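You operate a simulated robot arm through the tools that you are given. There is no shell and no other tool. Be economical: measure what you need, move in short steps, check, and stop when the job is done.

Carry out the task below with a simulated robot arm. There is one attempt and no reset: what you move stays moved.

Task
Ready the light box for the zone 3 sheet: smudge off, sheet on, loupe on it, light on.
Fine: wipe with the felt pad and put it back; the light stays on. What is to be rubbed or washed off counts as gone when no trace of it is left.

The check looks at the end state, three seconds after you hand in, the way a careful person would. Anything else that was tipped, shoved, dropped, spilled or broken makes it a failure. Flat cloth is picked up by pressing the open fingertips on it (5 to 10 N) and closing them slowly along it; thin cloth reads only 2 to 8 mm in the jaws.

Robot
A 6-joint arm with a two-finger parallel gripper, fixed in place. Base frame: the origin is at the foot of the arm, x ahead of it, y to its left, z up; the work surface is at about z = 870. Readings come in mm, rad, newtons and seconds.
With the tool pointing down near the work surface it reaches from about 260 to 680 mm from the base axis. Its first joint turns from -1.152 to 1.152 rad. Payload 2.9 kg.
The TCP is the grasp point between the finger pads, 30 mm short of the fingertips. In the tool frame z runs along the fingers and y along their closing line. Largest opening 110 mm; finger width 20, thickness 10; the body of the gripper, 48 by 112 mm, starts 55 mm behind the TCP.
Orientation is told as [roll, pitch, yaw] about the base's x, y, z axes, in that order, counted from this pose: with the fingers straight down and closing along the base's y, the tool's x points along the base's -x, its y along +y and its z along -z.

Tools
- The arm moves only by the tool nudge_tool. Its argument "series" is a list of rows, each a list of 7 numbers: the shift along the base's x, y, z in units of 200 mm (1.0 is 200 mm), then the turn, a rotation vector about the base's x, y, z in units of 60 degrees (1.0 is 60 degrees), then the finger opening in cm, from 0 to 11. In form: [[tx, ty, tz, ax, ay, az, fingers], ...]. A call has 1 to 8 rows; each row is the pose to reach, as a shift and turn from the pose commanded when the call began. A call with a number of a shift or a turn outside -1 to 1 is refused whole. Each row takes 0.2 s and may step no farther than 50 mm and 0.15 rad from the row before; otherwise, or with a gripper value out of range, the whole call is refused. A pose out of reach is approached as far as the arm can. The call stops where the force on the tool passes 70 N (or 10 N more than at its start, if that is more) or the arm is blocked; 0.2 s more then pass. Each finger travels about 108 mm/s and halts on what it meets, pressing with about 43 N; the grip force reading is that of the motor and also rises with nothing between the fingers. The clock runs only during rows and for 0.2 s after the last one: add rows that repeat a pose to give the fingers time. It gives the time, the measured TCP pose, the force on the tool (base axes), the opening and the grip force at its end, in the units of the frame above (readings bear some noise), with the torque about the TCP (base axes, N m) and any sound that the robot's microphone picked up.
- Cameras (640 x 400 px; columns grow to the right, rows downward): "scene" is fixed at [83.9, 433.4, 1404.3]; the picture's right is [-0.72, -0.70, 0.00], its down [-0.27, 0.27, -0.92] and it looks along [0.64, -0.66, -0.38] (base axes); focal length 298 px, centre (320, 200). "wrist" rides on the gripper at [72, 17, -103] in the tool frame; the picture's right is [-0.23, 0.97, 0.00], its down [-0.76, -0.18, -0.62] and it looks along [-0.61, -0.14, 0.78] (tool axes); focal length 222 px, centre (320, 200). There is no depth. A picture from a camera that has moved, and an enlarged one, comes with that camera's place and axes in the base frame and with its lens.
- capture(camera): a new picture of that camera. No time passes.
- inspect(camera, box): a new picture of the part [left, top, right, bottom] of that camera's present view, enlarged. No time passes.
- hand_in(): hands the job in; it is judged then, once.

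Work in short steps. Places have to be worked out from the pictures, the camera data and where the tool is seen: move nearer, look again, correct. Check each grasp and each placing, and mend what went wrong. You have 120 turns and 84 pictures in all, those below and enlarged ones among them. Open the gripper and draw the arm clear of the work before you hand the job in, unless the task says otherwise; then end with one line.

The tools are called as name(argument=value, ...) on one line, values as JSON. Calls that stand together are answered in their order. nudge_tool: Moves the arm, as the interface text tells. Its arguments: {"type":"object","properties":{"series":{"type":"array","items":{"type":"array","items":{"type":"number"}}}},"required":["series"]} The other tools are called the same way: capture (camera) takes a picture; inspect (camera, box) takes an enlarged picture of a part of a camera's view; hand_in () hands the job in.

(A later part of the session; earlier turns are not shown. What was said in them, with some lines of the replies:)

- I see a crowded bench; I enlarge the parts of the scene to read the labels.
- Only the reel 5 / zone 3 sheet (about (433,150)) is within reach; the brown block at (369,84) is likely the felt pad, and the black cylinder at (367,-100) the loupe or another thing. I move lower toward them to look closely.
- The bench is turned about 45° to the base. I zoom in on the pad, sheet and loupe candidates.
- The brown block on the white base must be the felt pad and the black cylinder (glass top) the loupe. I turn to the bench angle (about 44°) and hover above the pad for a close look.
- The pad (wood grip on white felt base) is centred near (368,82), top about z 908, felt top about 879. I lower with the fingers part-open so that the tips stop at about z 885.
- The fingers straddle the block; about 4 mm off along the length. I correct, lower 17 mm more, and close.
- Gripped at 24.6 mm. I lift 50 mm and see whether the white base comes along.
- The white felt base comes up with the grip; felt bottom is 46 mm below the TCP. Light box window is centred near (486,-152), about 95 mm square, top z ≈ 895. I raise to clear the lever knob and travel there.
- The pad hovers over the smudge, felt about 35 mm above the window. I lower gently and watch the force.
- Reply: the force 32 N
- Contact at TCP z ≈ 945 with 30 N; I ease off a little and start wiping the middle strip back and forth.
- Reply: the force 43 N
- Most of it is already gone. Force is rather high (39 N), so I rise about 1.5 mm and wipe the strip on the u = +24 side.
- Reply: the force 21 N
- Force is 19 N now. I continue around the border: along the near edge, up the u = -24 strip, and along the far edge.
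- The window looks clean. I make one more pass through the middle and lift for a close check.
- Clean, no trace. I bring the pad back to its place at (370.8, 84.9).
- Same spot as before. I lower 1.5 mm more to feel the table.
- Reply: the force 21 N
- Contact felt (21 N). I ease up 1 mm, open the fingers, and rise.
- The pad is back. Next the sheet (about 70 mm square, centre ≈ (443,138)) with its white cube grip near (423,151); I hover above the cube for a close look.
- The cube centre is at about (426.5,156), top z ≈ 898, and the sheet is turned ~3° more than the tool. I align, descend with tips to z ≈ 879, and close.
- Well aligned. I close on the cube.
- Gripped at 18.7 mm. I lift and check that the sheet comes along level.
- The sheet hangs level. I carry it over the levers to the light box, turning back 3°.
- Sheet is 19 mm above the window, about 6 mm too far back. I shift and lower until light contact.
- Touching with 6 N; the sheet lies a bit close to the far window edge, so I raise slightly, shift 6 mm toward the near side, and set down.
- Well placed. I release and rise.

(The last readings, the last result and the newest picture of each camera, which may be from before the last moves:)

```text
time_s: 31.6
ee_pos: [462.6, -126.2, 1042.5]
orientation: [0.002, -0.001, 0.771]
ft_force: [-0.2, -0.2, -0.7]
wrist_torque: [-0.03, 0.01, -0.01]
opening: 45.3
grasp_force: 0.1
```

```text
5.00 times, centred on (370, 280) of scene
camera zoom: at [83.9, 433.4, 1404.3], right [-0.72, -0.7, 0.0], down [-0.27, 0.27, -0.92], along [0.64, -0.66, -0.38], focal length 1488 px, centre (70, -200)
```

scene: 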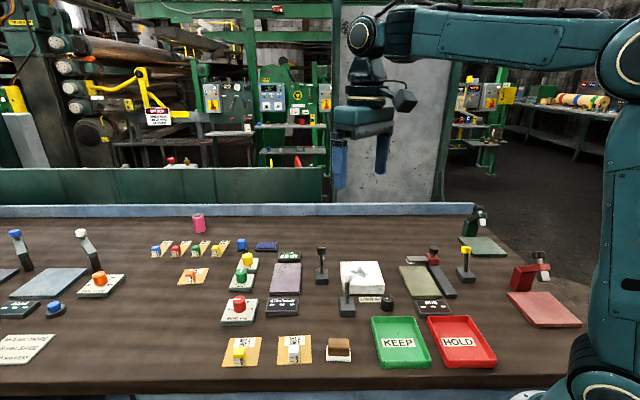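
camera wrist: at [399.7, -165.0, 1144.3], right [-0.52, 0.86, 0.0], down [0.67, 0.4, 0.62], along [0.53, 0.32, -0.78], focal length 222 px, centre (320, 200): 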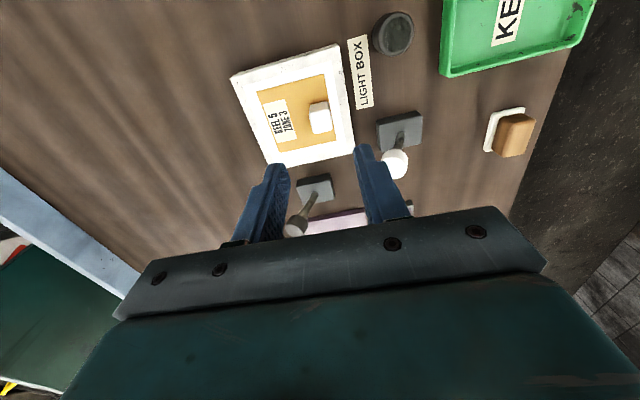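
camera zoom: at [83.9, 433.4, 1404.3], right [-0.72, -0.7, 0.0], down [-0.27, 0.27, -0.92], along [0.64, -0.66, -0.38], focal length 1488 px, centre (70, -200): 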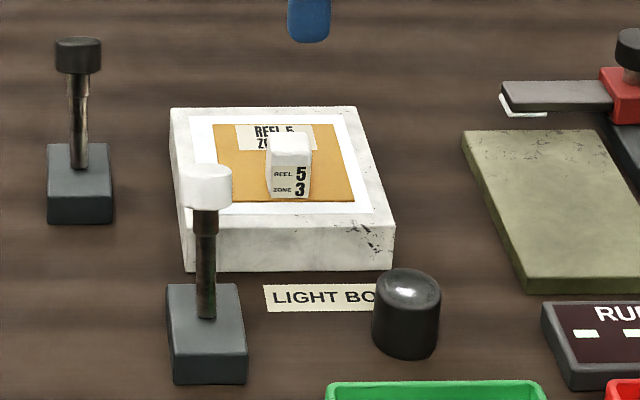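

The sheet lies flat in the window. For the loupe (≈32 mm dia at (370.5,-106)) I'll grip across the other axis so the fingers don't hit the cube; I travel and turn by -90°.

nudge_tool(series=[[-0.065, 0.0146, 0, 0, 0, -0.13, 6], [-0.13, 0.0293, 0, 0, 0, -0.26, 6], [-0.195, 0.044, 0, 0, 0, -0.39, 6], [-0.26, 0.0586, 0, 0, 0, -0.52, 6], [-0.325, 0.073, 0, 0, 0, -0.65, 6], [-0.39, 0.088, 0, 0, 0, -0.78, 6], [-0.455, 0.1025, 0, 0, 0, -0.91, 6]])

nudge_tool(series=[[0, 0, 0, 0, 0, -0.12, 6], [0, 0, -0.02, 0, 0, -0.24, 6], [0, 0, -0.06, 0, 0, -0.36, 6], [0, 0, -0.12, 0, 0, -0.48, 6], [0, 0, -0.2, 0, 0, -0.59, 6], [0, 0, -0.2, 0, 0, -0.59, 6]])

capture(camera="wrist")

```text
time_s: 33.2
ee_pos: [368.7, -105.8, 1041.3]
orientation: [0.0, 0.0, -0.186]
ft_force: [-0.5, 0.6, 1.0]
wrist_torque: [0.02, 0.05, 0.01]
opening: 59.9
grasp_force: 0.0
```

```text
time_s: 34.6
ee_pos: [367.9, -107.3, 1002.3]
orientation: [0.001, 0.001, -0.801]
ft_force: [-0.7, -0.3, -0.1]
wrist_torque: [-0.02, -0.01, 0.05]
opening: 59.9
grasp_force: 0.1
```

```text
42 pictures are left
camera wrist: at [331.6, -42.9, 1105.8], right [0.86, 0.52, 0.0], down [0.4, -0.67, 0.62], along [0.32, -0.53, -0.78], focal length 222 px, centre (320, 200)
```

wrist: 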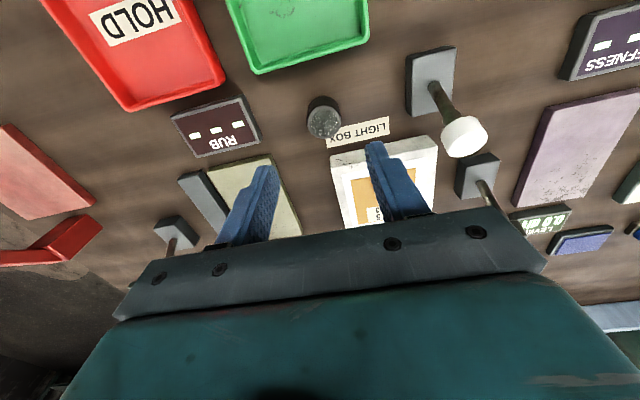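

inspect(camera="wrist", box=[260, 60, 400, 170])

```text
3.64 times, centred on (330, 115) of wrist
camera zoom: at [331.6, -42.9, 1105.8], right [0.86, 0.52, 0.0], down [0.4, -0.67, 0.62], along [0.32, -0.53, -0.78], focal length 808 px, centre (284, 509)
```

zoom: 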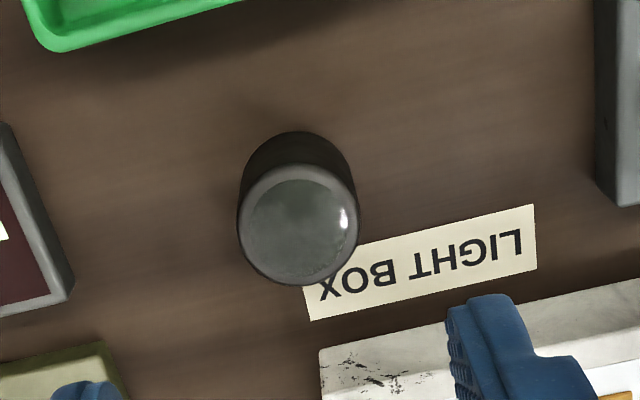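

Loupe centre ≈ (371,-103), height about 30 mm. I descend with tips to about z 876.

nudge_tool(series=[[0.01, 0.0175, -0.15, 0, 0, 0, 6], [0.01, 0.0175, -0.3, 0, 0, 0, 6], [0.01, 0.0175, -0.42, 0, 0, 0, 6], [0.01, 0.0175, -0.475, 0, 0, 0, 6]])

capture(camera="wrist")

inspect(camera="scene", box=[320, 240, 460, 345])

```text
time_s: 35.6
ee_pos: [371.7, -102.0, 906.6]
orientation: [-0.001, 0.0, -0.799]
ft_force: [-0.4, 1.0, 0.1]
wrist_torque: [-0.03, -0.01, 0.0]
opening: 59.6
grasp_force: 0.0
```

```text
40 pictures are left
camera wrist: at [334.7, -38.4, 1009.3], right [0.86, 0.52, 0.0], down [0.4, -0.67, 0.62], along [0.32, -0.53, -0.78], focal length 222 px, centre (320, 200)
```

wrist: 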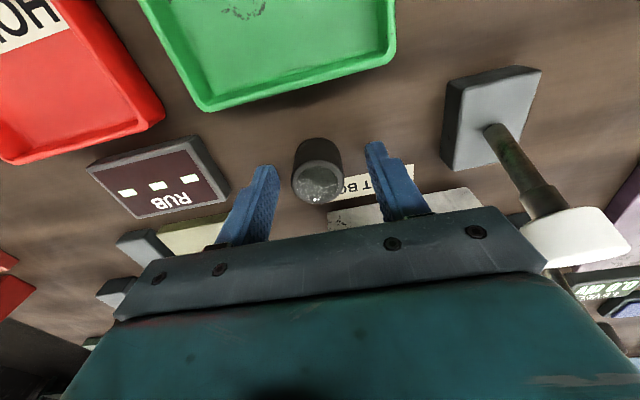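

```text
3.81 times, centred on (390, 292) of scene
camera zoom: at [83.9, 433.4, 1404.3], right [-0.72, -0.7, 0.0], down [-0.27, 0.27, -0.92], along [0.64, -0.66, -0.38], focal length 1134 px, centre (53, -152)
```

zoom: 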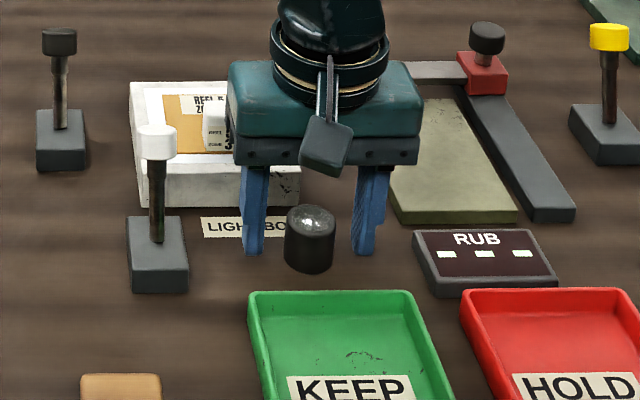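

Loupe sits centred between the fingers. I close.

nudge_tool(series=[[0, 0, 0, 0, 0, 0, 4.5], [0, 0, 0, 0, 0, 0, 3.4], [0, 0, 0, 0, 0, 0, 2.5], [0, 0, 0, 0, 0, 0, 2], [0, 0, 0, 0, 0, 0, 2]])

nudge_tool(series=[[0, 0, 0.1, 0, 0, 0, 2], [0, 0, 0.3, 0, 0, 0, 2], [0, 0, 0.5, 0, 0, 0, 2], [0, 0, 0.6, 0, 0, 0, 2]])

inspect(camera="scene", box=[320, 200, 460, 305])

```text
time_s: 36.8
ee_pos: [372.6, -102.6, 906.2]
orientation: [0.003, -0.002, -0.799]
ft_force: [-1.8, -1.1, 7.8]
wrist_torque: [-0.09, 0.14, -0.03]
opening: 29.9
grasp_force: 43.5
```

```text
time_s: 37.8
ee_pos: [372.7, -102.6, 1029.1]
orientation: [0.001, 0.0, -0.798]
ft_force: [0.3, 0.7, 0.1]
wrist_torque: [0.01, 0.0, 0.01]
opening: 30.0
grasp_force: 42.8
```

```text
3.81 times, centred on (390, 252) of scene
camera zoom: at [83.9, 433.4, 1404.3], right [-0.72, -0.7, 0.0], down [-0.27, 0.27, -0.92], along [0.64, -0.66, -0.38], focal length 1134 px, centre (53, 0)
```

zoom: 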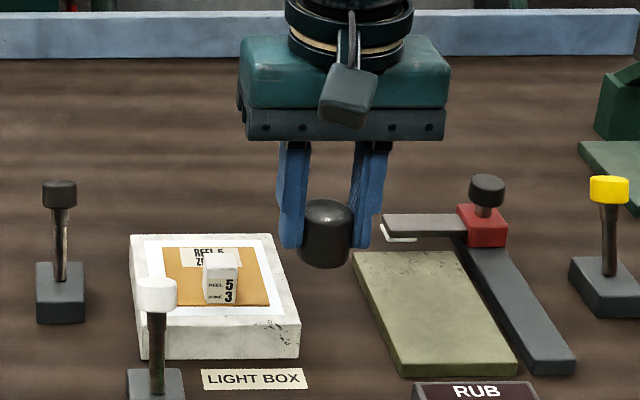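

Loupe held upright. I carry it to above the sheet, at about (486,-152), beyond the cube.

nudge_tool(series=[[0.19, -0.0825, 0, 0, 0, 0, 2], [0.38, -0.165, 0, 0, 0, 0, 2], [0.5675, -0.2475, 0, 0, 0, 0, 2], [0.5675, -0.2475, -0.2, 0, 0, 0, 2], [0.5675, -0.2475, -0.36, 0, 0, 0, 2], [0.5675, -0.2475, -0.36, 0, 0, 0, 2]])

capture(camera="wrist")

inspect(camera="scene", box=[310, 210, 430, 300])

```text
time_s: 39.2
ee_pos: [484.4, -153.8, 953.9]
orientation: [-0.002, 0.002, -0.801]
ft_force: [0.2, 0.3, 0.3]
wrist_torque: [0.02, 0.01, -0.02]
opening: 29.9
grasp_force: 42.7
```

```text
37 pictures are left
camera wrist: at [447.9, -89.7, 1057.6], right [0.86, 0.52, 0.0], down [0.4, -0.67, 0.62], along [0.32, -0.53, -0.78], focal length 222 px, centre (320, 200)
```

wrist: 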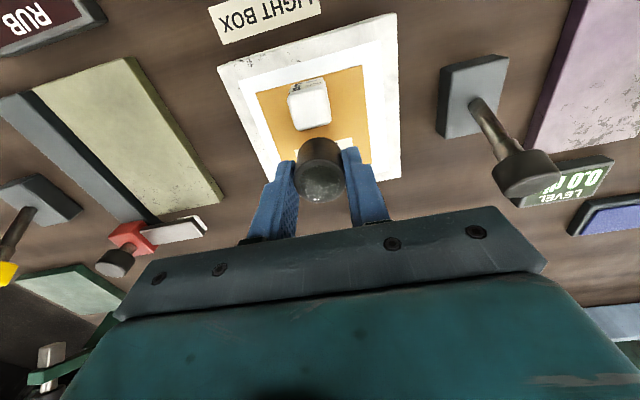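

```text
4.44 times, centred on (370, 255) of scene
camera zoom: at [83.9, 433.4, 1404.3], right [-0.72, -0.7, 0.0], down [-0.27, 0.27, -0.92], along [0.64, -0.66, -0.38], focal length 1323 px, centre (98, -44)
```

zoom: 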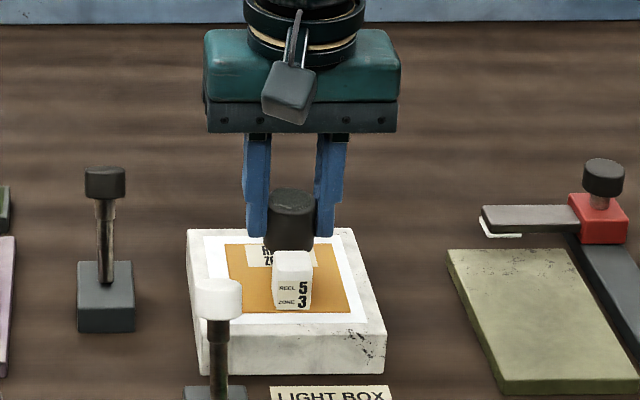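

Lined up beyond the cube and inside the sheet. I lower to contact.

nudge_tool(series=[[0, 0, -0.04, 0, 0, 0, 2], [0, 0, -0.07, 0, 0, 0, 2], [0, 0, -0.08, 0, 0, 0, 2]])

```text
time_s: 40.0
ee_pos: [486.1, -152.7, 940.0]
orientation: [0.002, 0.0, -0.798]
ft_force: [-1.6, 2.1, 5.7]
wrist_torque: [0.01, 0.12, 0.0]
opening: 29.9
grasp_force: 43.4
```

Contact (6 N). I open and lift away.

nudge_tool(series=[[0, 0, 0, 0, 0, 0, 3.4], [0, 0, 0, 0, 0, 0, 4.5], [0, 0, 0, 0, 0, 0, 6], [0, 0, 0, 0, 0, 0, 6], [0, 0, 0.1, 0, 0, 0, 6], [0, 0, 0.3, 0, 0, 0, 6], [0, 0, 0.5, 0, 0, 0, 6]])

capture(camera="wrist")

inspect(camera="scene", box=[310, 220, 430, 310])

```text
time_s: 41.6
ee_pos: [484.6, -153.6, 1041.2]
orientation: [0.0, -0.001, -0.796]
ft_force: [-0.4, 0.6, 0.8]
wrist_torque: [0.0, -0.01, 0.0]
opening: 59.8
grasp_force: 0.0
```

```text
35 pictures are left
camera wrist: at [447.4, -89.9, 1143.7], right [0.86, 0.52, 0.0], down [0.4, -0.67, 0.62], along [0.32, -0.53, -0.78], focal length 222 px, centre (320, 200)
```

wrist: 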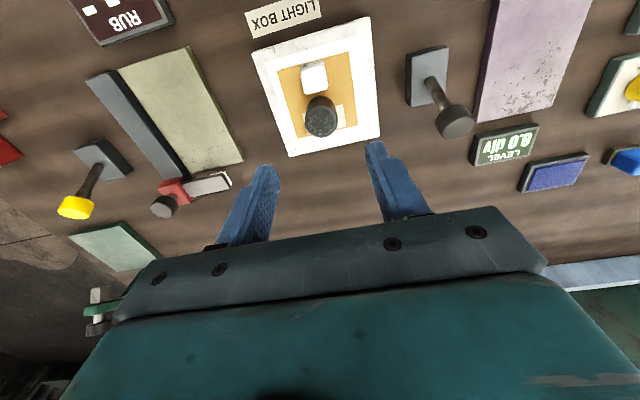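

```text
4.44 times, centred on (370, 265) of scene
camera zoom: at [83.9, 433.4, 1404.3], right [-0.72, -0.7, 0.0], down [-0.27, 0.27, -0.92], along [0.64, -0.66, -0.38], focal length 1323 px, centre (98, -89)
```

zoom: 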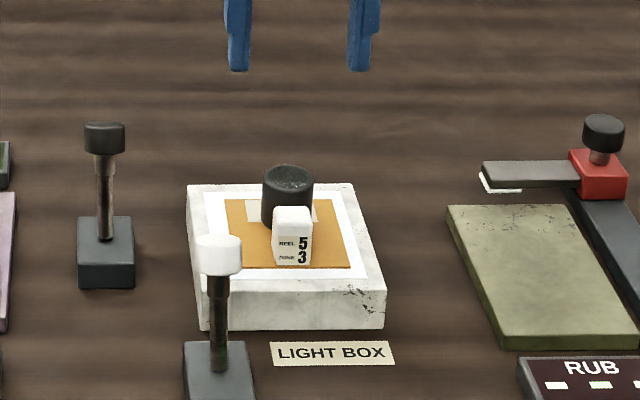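

Loupe stands on the sheet. Now the white lever beside the box: knob ≈ (451,-43,955), leaning away from the front; I close the fingers, go to its far side, and lower beside the knob.

nudge_tool(series=[[-0.02, 0.14, 0, 0, 0, 0, 3], [-0.043, 0.287, 0, 0, 0, 0, 0], [-0.061, 0.422, 0, 0, 0, 0, 0], [-0.061, 0.422, -0.15, 0, 0, 0, 0], [-0.061, 0.422, -0.31, 0, 0, 0, 0], [-0.061, 0.422, -0.31, 0, 0, 0, 0]])

capture(camera="wrist")

inspect(camera="scene", box=[290, 210, 430, 330])

```text
time_s: 43.0
ee_pos: [472.4, -68.3, 976.3]
orientation: [-0.001, 0.0, -0.799]
ft_force: [-0.2, 0.3, -0.2]
wrist_torque: [-0.01, -0.01, -0.04]
opening: 0.2
grasp_force: 37.4
```

```text
33 pictures are left
camera wrist: at [434.6, -4.1, 1079.0], right [0.86, 0.52, 0.0], down [0.4, -0.67, 0.62], along [0.32, -0.53, -0.78], focal length 222 px, centre (320, 200)
```

wrist: 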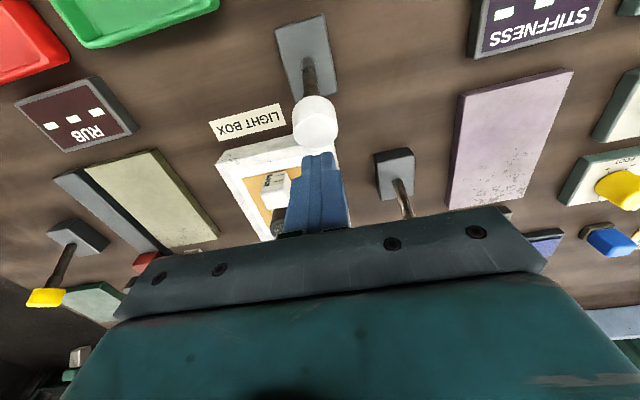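

```text
3.33 times, centred on (360, 270) of scene
camera zoom: at [83.9, 433.4, 1404.3], right [-0.72, -0.7, 0.0], down [-0.27, 0.27, -0.92], along [0.64, -0.66, -0.38], focal length 992 px, centre (187, -33)
```

zoom: 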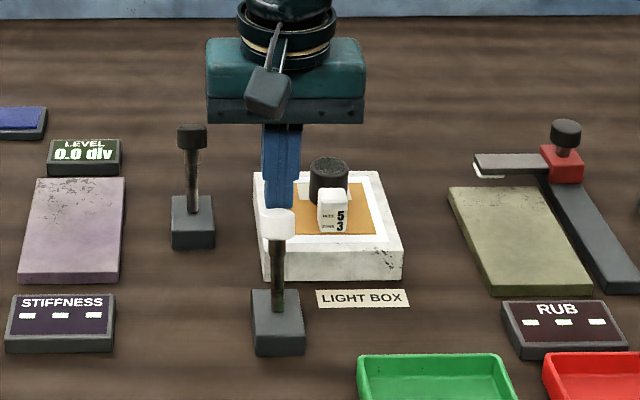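

Finger is right behind the knob. I push it toward the front in small steps.

nudge_tool(series=[[-0.0279, 0.0287, 0, 0, 0, 0, 0], [-0.056, 0.0574, 0, 0, 0, 0, 0], [-0.0837, 0.0861, 0, 0, 0, 0, 0], [-0.1116, 0.1148, 0, 0, 0, 0, 0]])

capture(camera="wrist")

inspect(camera="scene", box=[290, 210, 430, 330])

```text
time_s: 44.0
ee_pos: [451.0, -44.6, 976.3]
orientation: [0.0, 0.001, -0.798]
ft_force: [0.3, 0.3, -0.9]
wrist_torque: [-0.01, 0.0, 0.02]
opening: 0.0
grasp_force: 37.6
```

```text
31 pictures are left
camera wrist: at [413.0, 18.6, 1079.4], right [0.86, 0.52, 0.0], down [0.4, -0.67, 0.62], along [0.32, -0.53, -0.78], focal length 222 px, centre (320, 200)
```

wrist: 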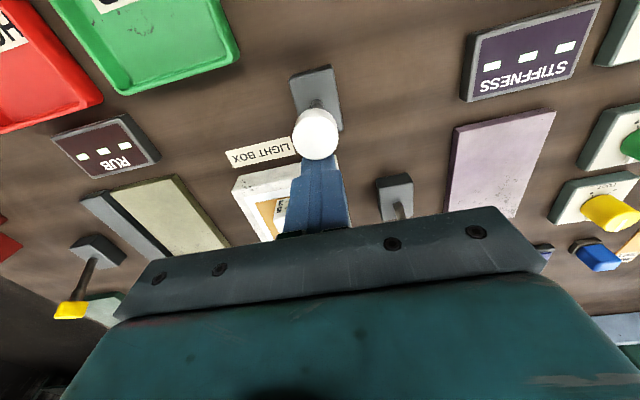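

```text
3.33 times, centred on (360, 270) of scene
camera zoom: at [83.9, 433.4, 1404.3], right [-0.72, -0.7, 0.0], down [-0.27, 0.27, -0.92], along [0.64, -0.66, -0.38], focal length 992 px, centre (187, -33)
```

zoom: 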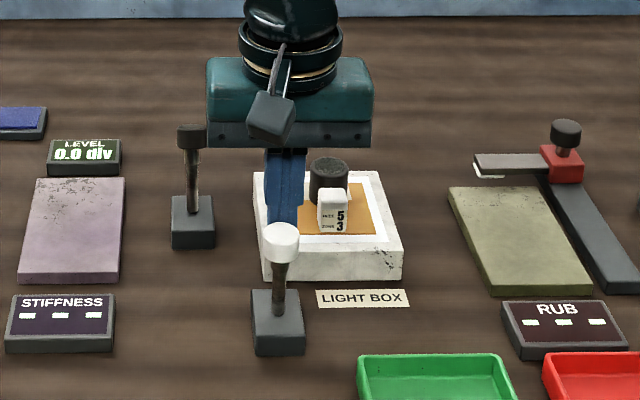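

The lever turns easily and is about upright. I push on.

nudge_tool(series=[[-0.0279, 0.0287, 0, 0, 0, 0, 0], [-0.056, 0.0574, 0, 0, 0, 0, 0], [-0.0837, 0.0861, 0, 0, 0, 0, 0]])

inspect(camera="scene", box=[290, 210, 430, 330])

```text
time_s: 44.8
ee_pos: [435.5, -29.3, 977.6]
orientation: [0.003, -0.002, -0.801]
ft_force: [5.4, -8.2, -0.3]
wrist_torque: [-0.19, -0.21, -0.01]
opening: 0.0
grasp_force: 37.9
heard: click
```

```text
3.33 times, centred on (360, 270) of scene
camera zoom: at [84.1, 433.2, 1404.3], right [-0.72, -0.7, 0.0], down [-0.27, 0.27, -0.92], along [0.64, -0.66, -0.38], focal length 992 px, centre (187, -33)
```

zoom: 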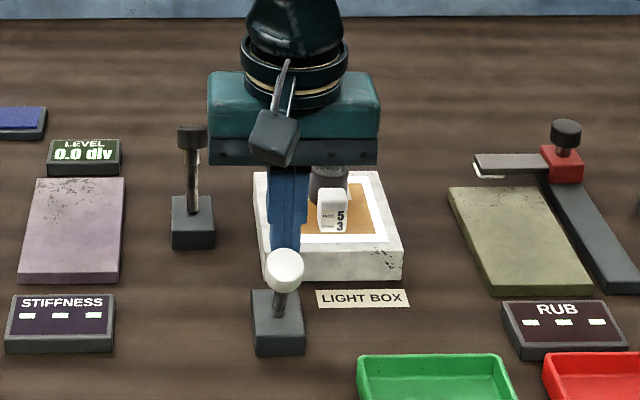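

A click was heard. I back off and rise, then check the lever and the light.

nudge_tool(series=[[0.04, -0.041, 0, 0, 0, 0, 0], [0.08, -0.082, 0, 0, 0, 0, 0], [0.08, -0.082, 0.2, 0, 0, 0, 0], [0.08, -0.082, 0.4, 0, 0, 0, 0], [-0.03, 0.082, 0.5, 0, 0, 0, 2], [-0.14, 0.25, 0.6, 0, 0, 0, 4], [-0.25, 0.42, 0.7, 0, 0, 0, 6], [-0.35, 0.59, 0.8, 0, 0, 0, 8]])

capture(camera="scene")

inspect(camera="scene", box=[290, 210, 430, 330])

capture(camera="wrist")

```text
time_s: 46.6
ee_pos: [363.8, 89.6, 1138.8]
orientation: [-0.002, 0.0, -0.8]
ft_force: [0.4, 0.3, 0.7]
wrist_torque: [0.03, -0.01, -0.01]
opening: 80.1
grasp_force: 0.0
```

```text
28 pictures are left
```

scene: 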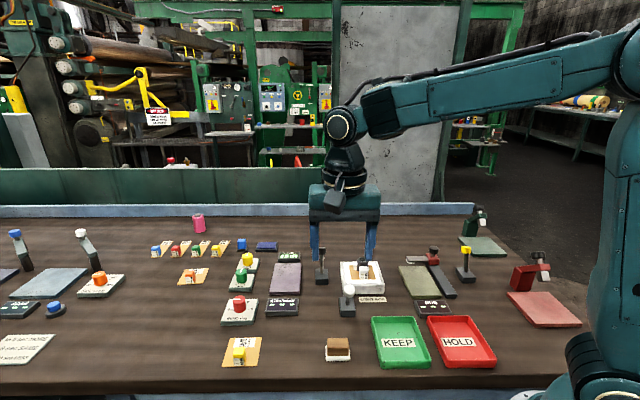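

```text
3.33 times, centred on (360, 270) of scene
camera zoom: at [83.9, 433.4, 1404.3], right [-0.72, -0.7, 0.0], down [-0.27, 0.27, -0.92], along [0.64, -0.66, -0.38], focal length 992 px, centre (187, -33)
```

zoom: 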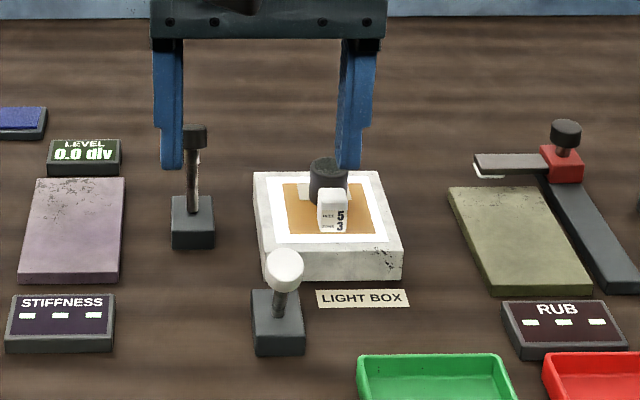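

```text
26 pictures are left
camera wrist: at [326.4, 153.4, 1241.0], right [0.86, 0.52, 0.0], down [0.4, -0.67, 0.62], along [0.32, -0.53, -0.78], focal length 222 px, centre (320, 200)
```

wrist: 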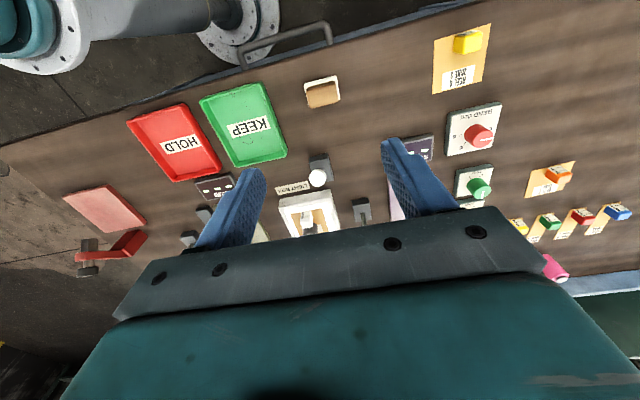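

The lever stays over and the window border looks brighter. I zoom in to confirm.

inspect(camera="scene", box=[330, 240, 400, 300])

inspect(camera="wrist", box=[260, 150, 380, 240])

```text
6.67 times, centred on (365, 270) of scene
camera zoom: at [83.9, 433.4, 1404.3], right [-0.72, -0.7, 0.0], down [-0.27, 0.27, -0.92], along [0.64, -0.66, -0.38], focal length 1984 px, centre (20, -267)
```

zoom: 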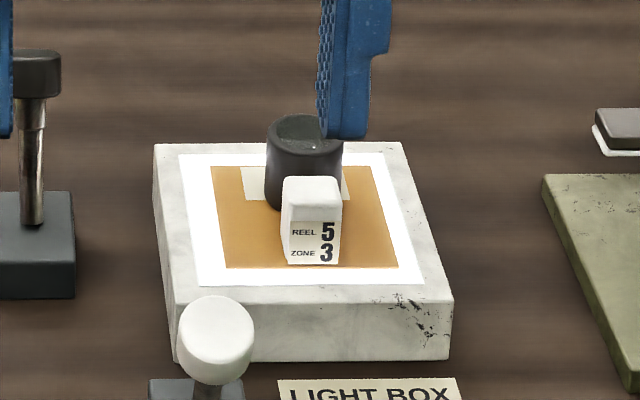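

```text
4.44 times, centred on (320, 195) of wrist
camera zoom: at [326.4, 153.4, 1241.0], right [0.86, 0.52, 0.0], down [0.4, -0.67, 0.62], along [0.32, -0.53, -0.78], focal length 987 px, centre (320, 222)
```

zoom: 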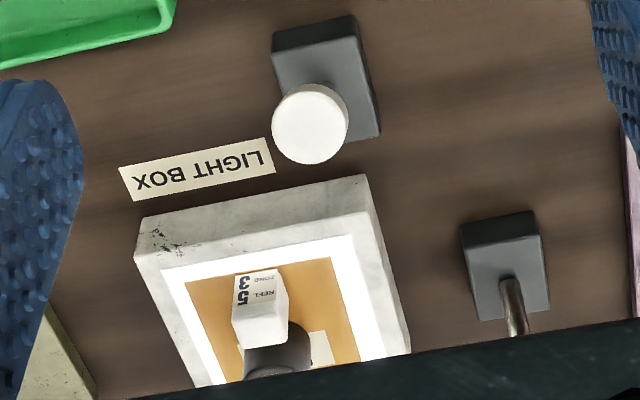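

The window now glows pure white, so the light is on. The sheet and loupe are in place, the pad is back and the arm is clear, so I hand in.

hand_in()

```text
The job is handed in.
```

The light box is ready and handed in: smudge wiped off with no trace left, felt pad back in its place, Reel 5 Zone 3 sheet on the window, loupe on the sheet, and the light on. A second zone 3 sheet, reel 7, was out of the arm's reach.
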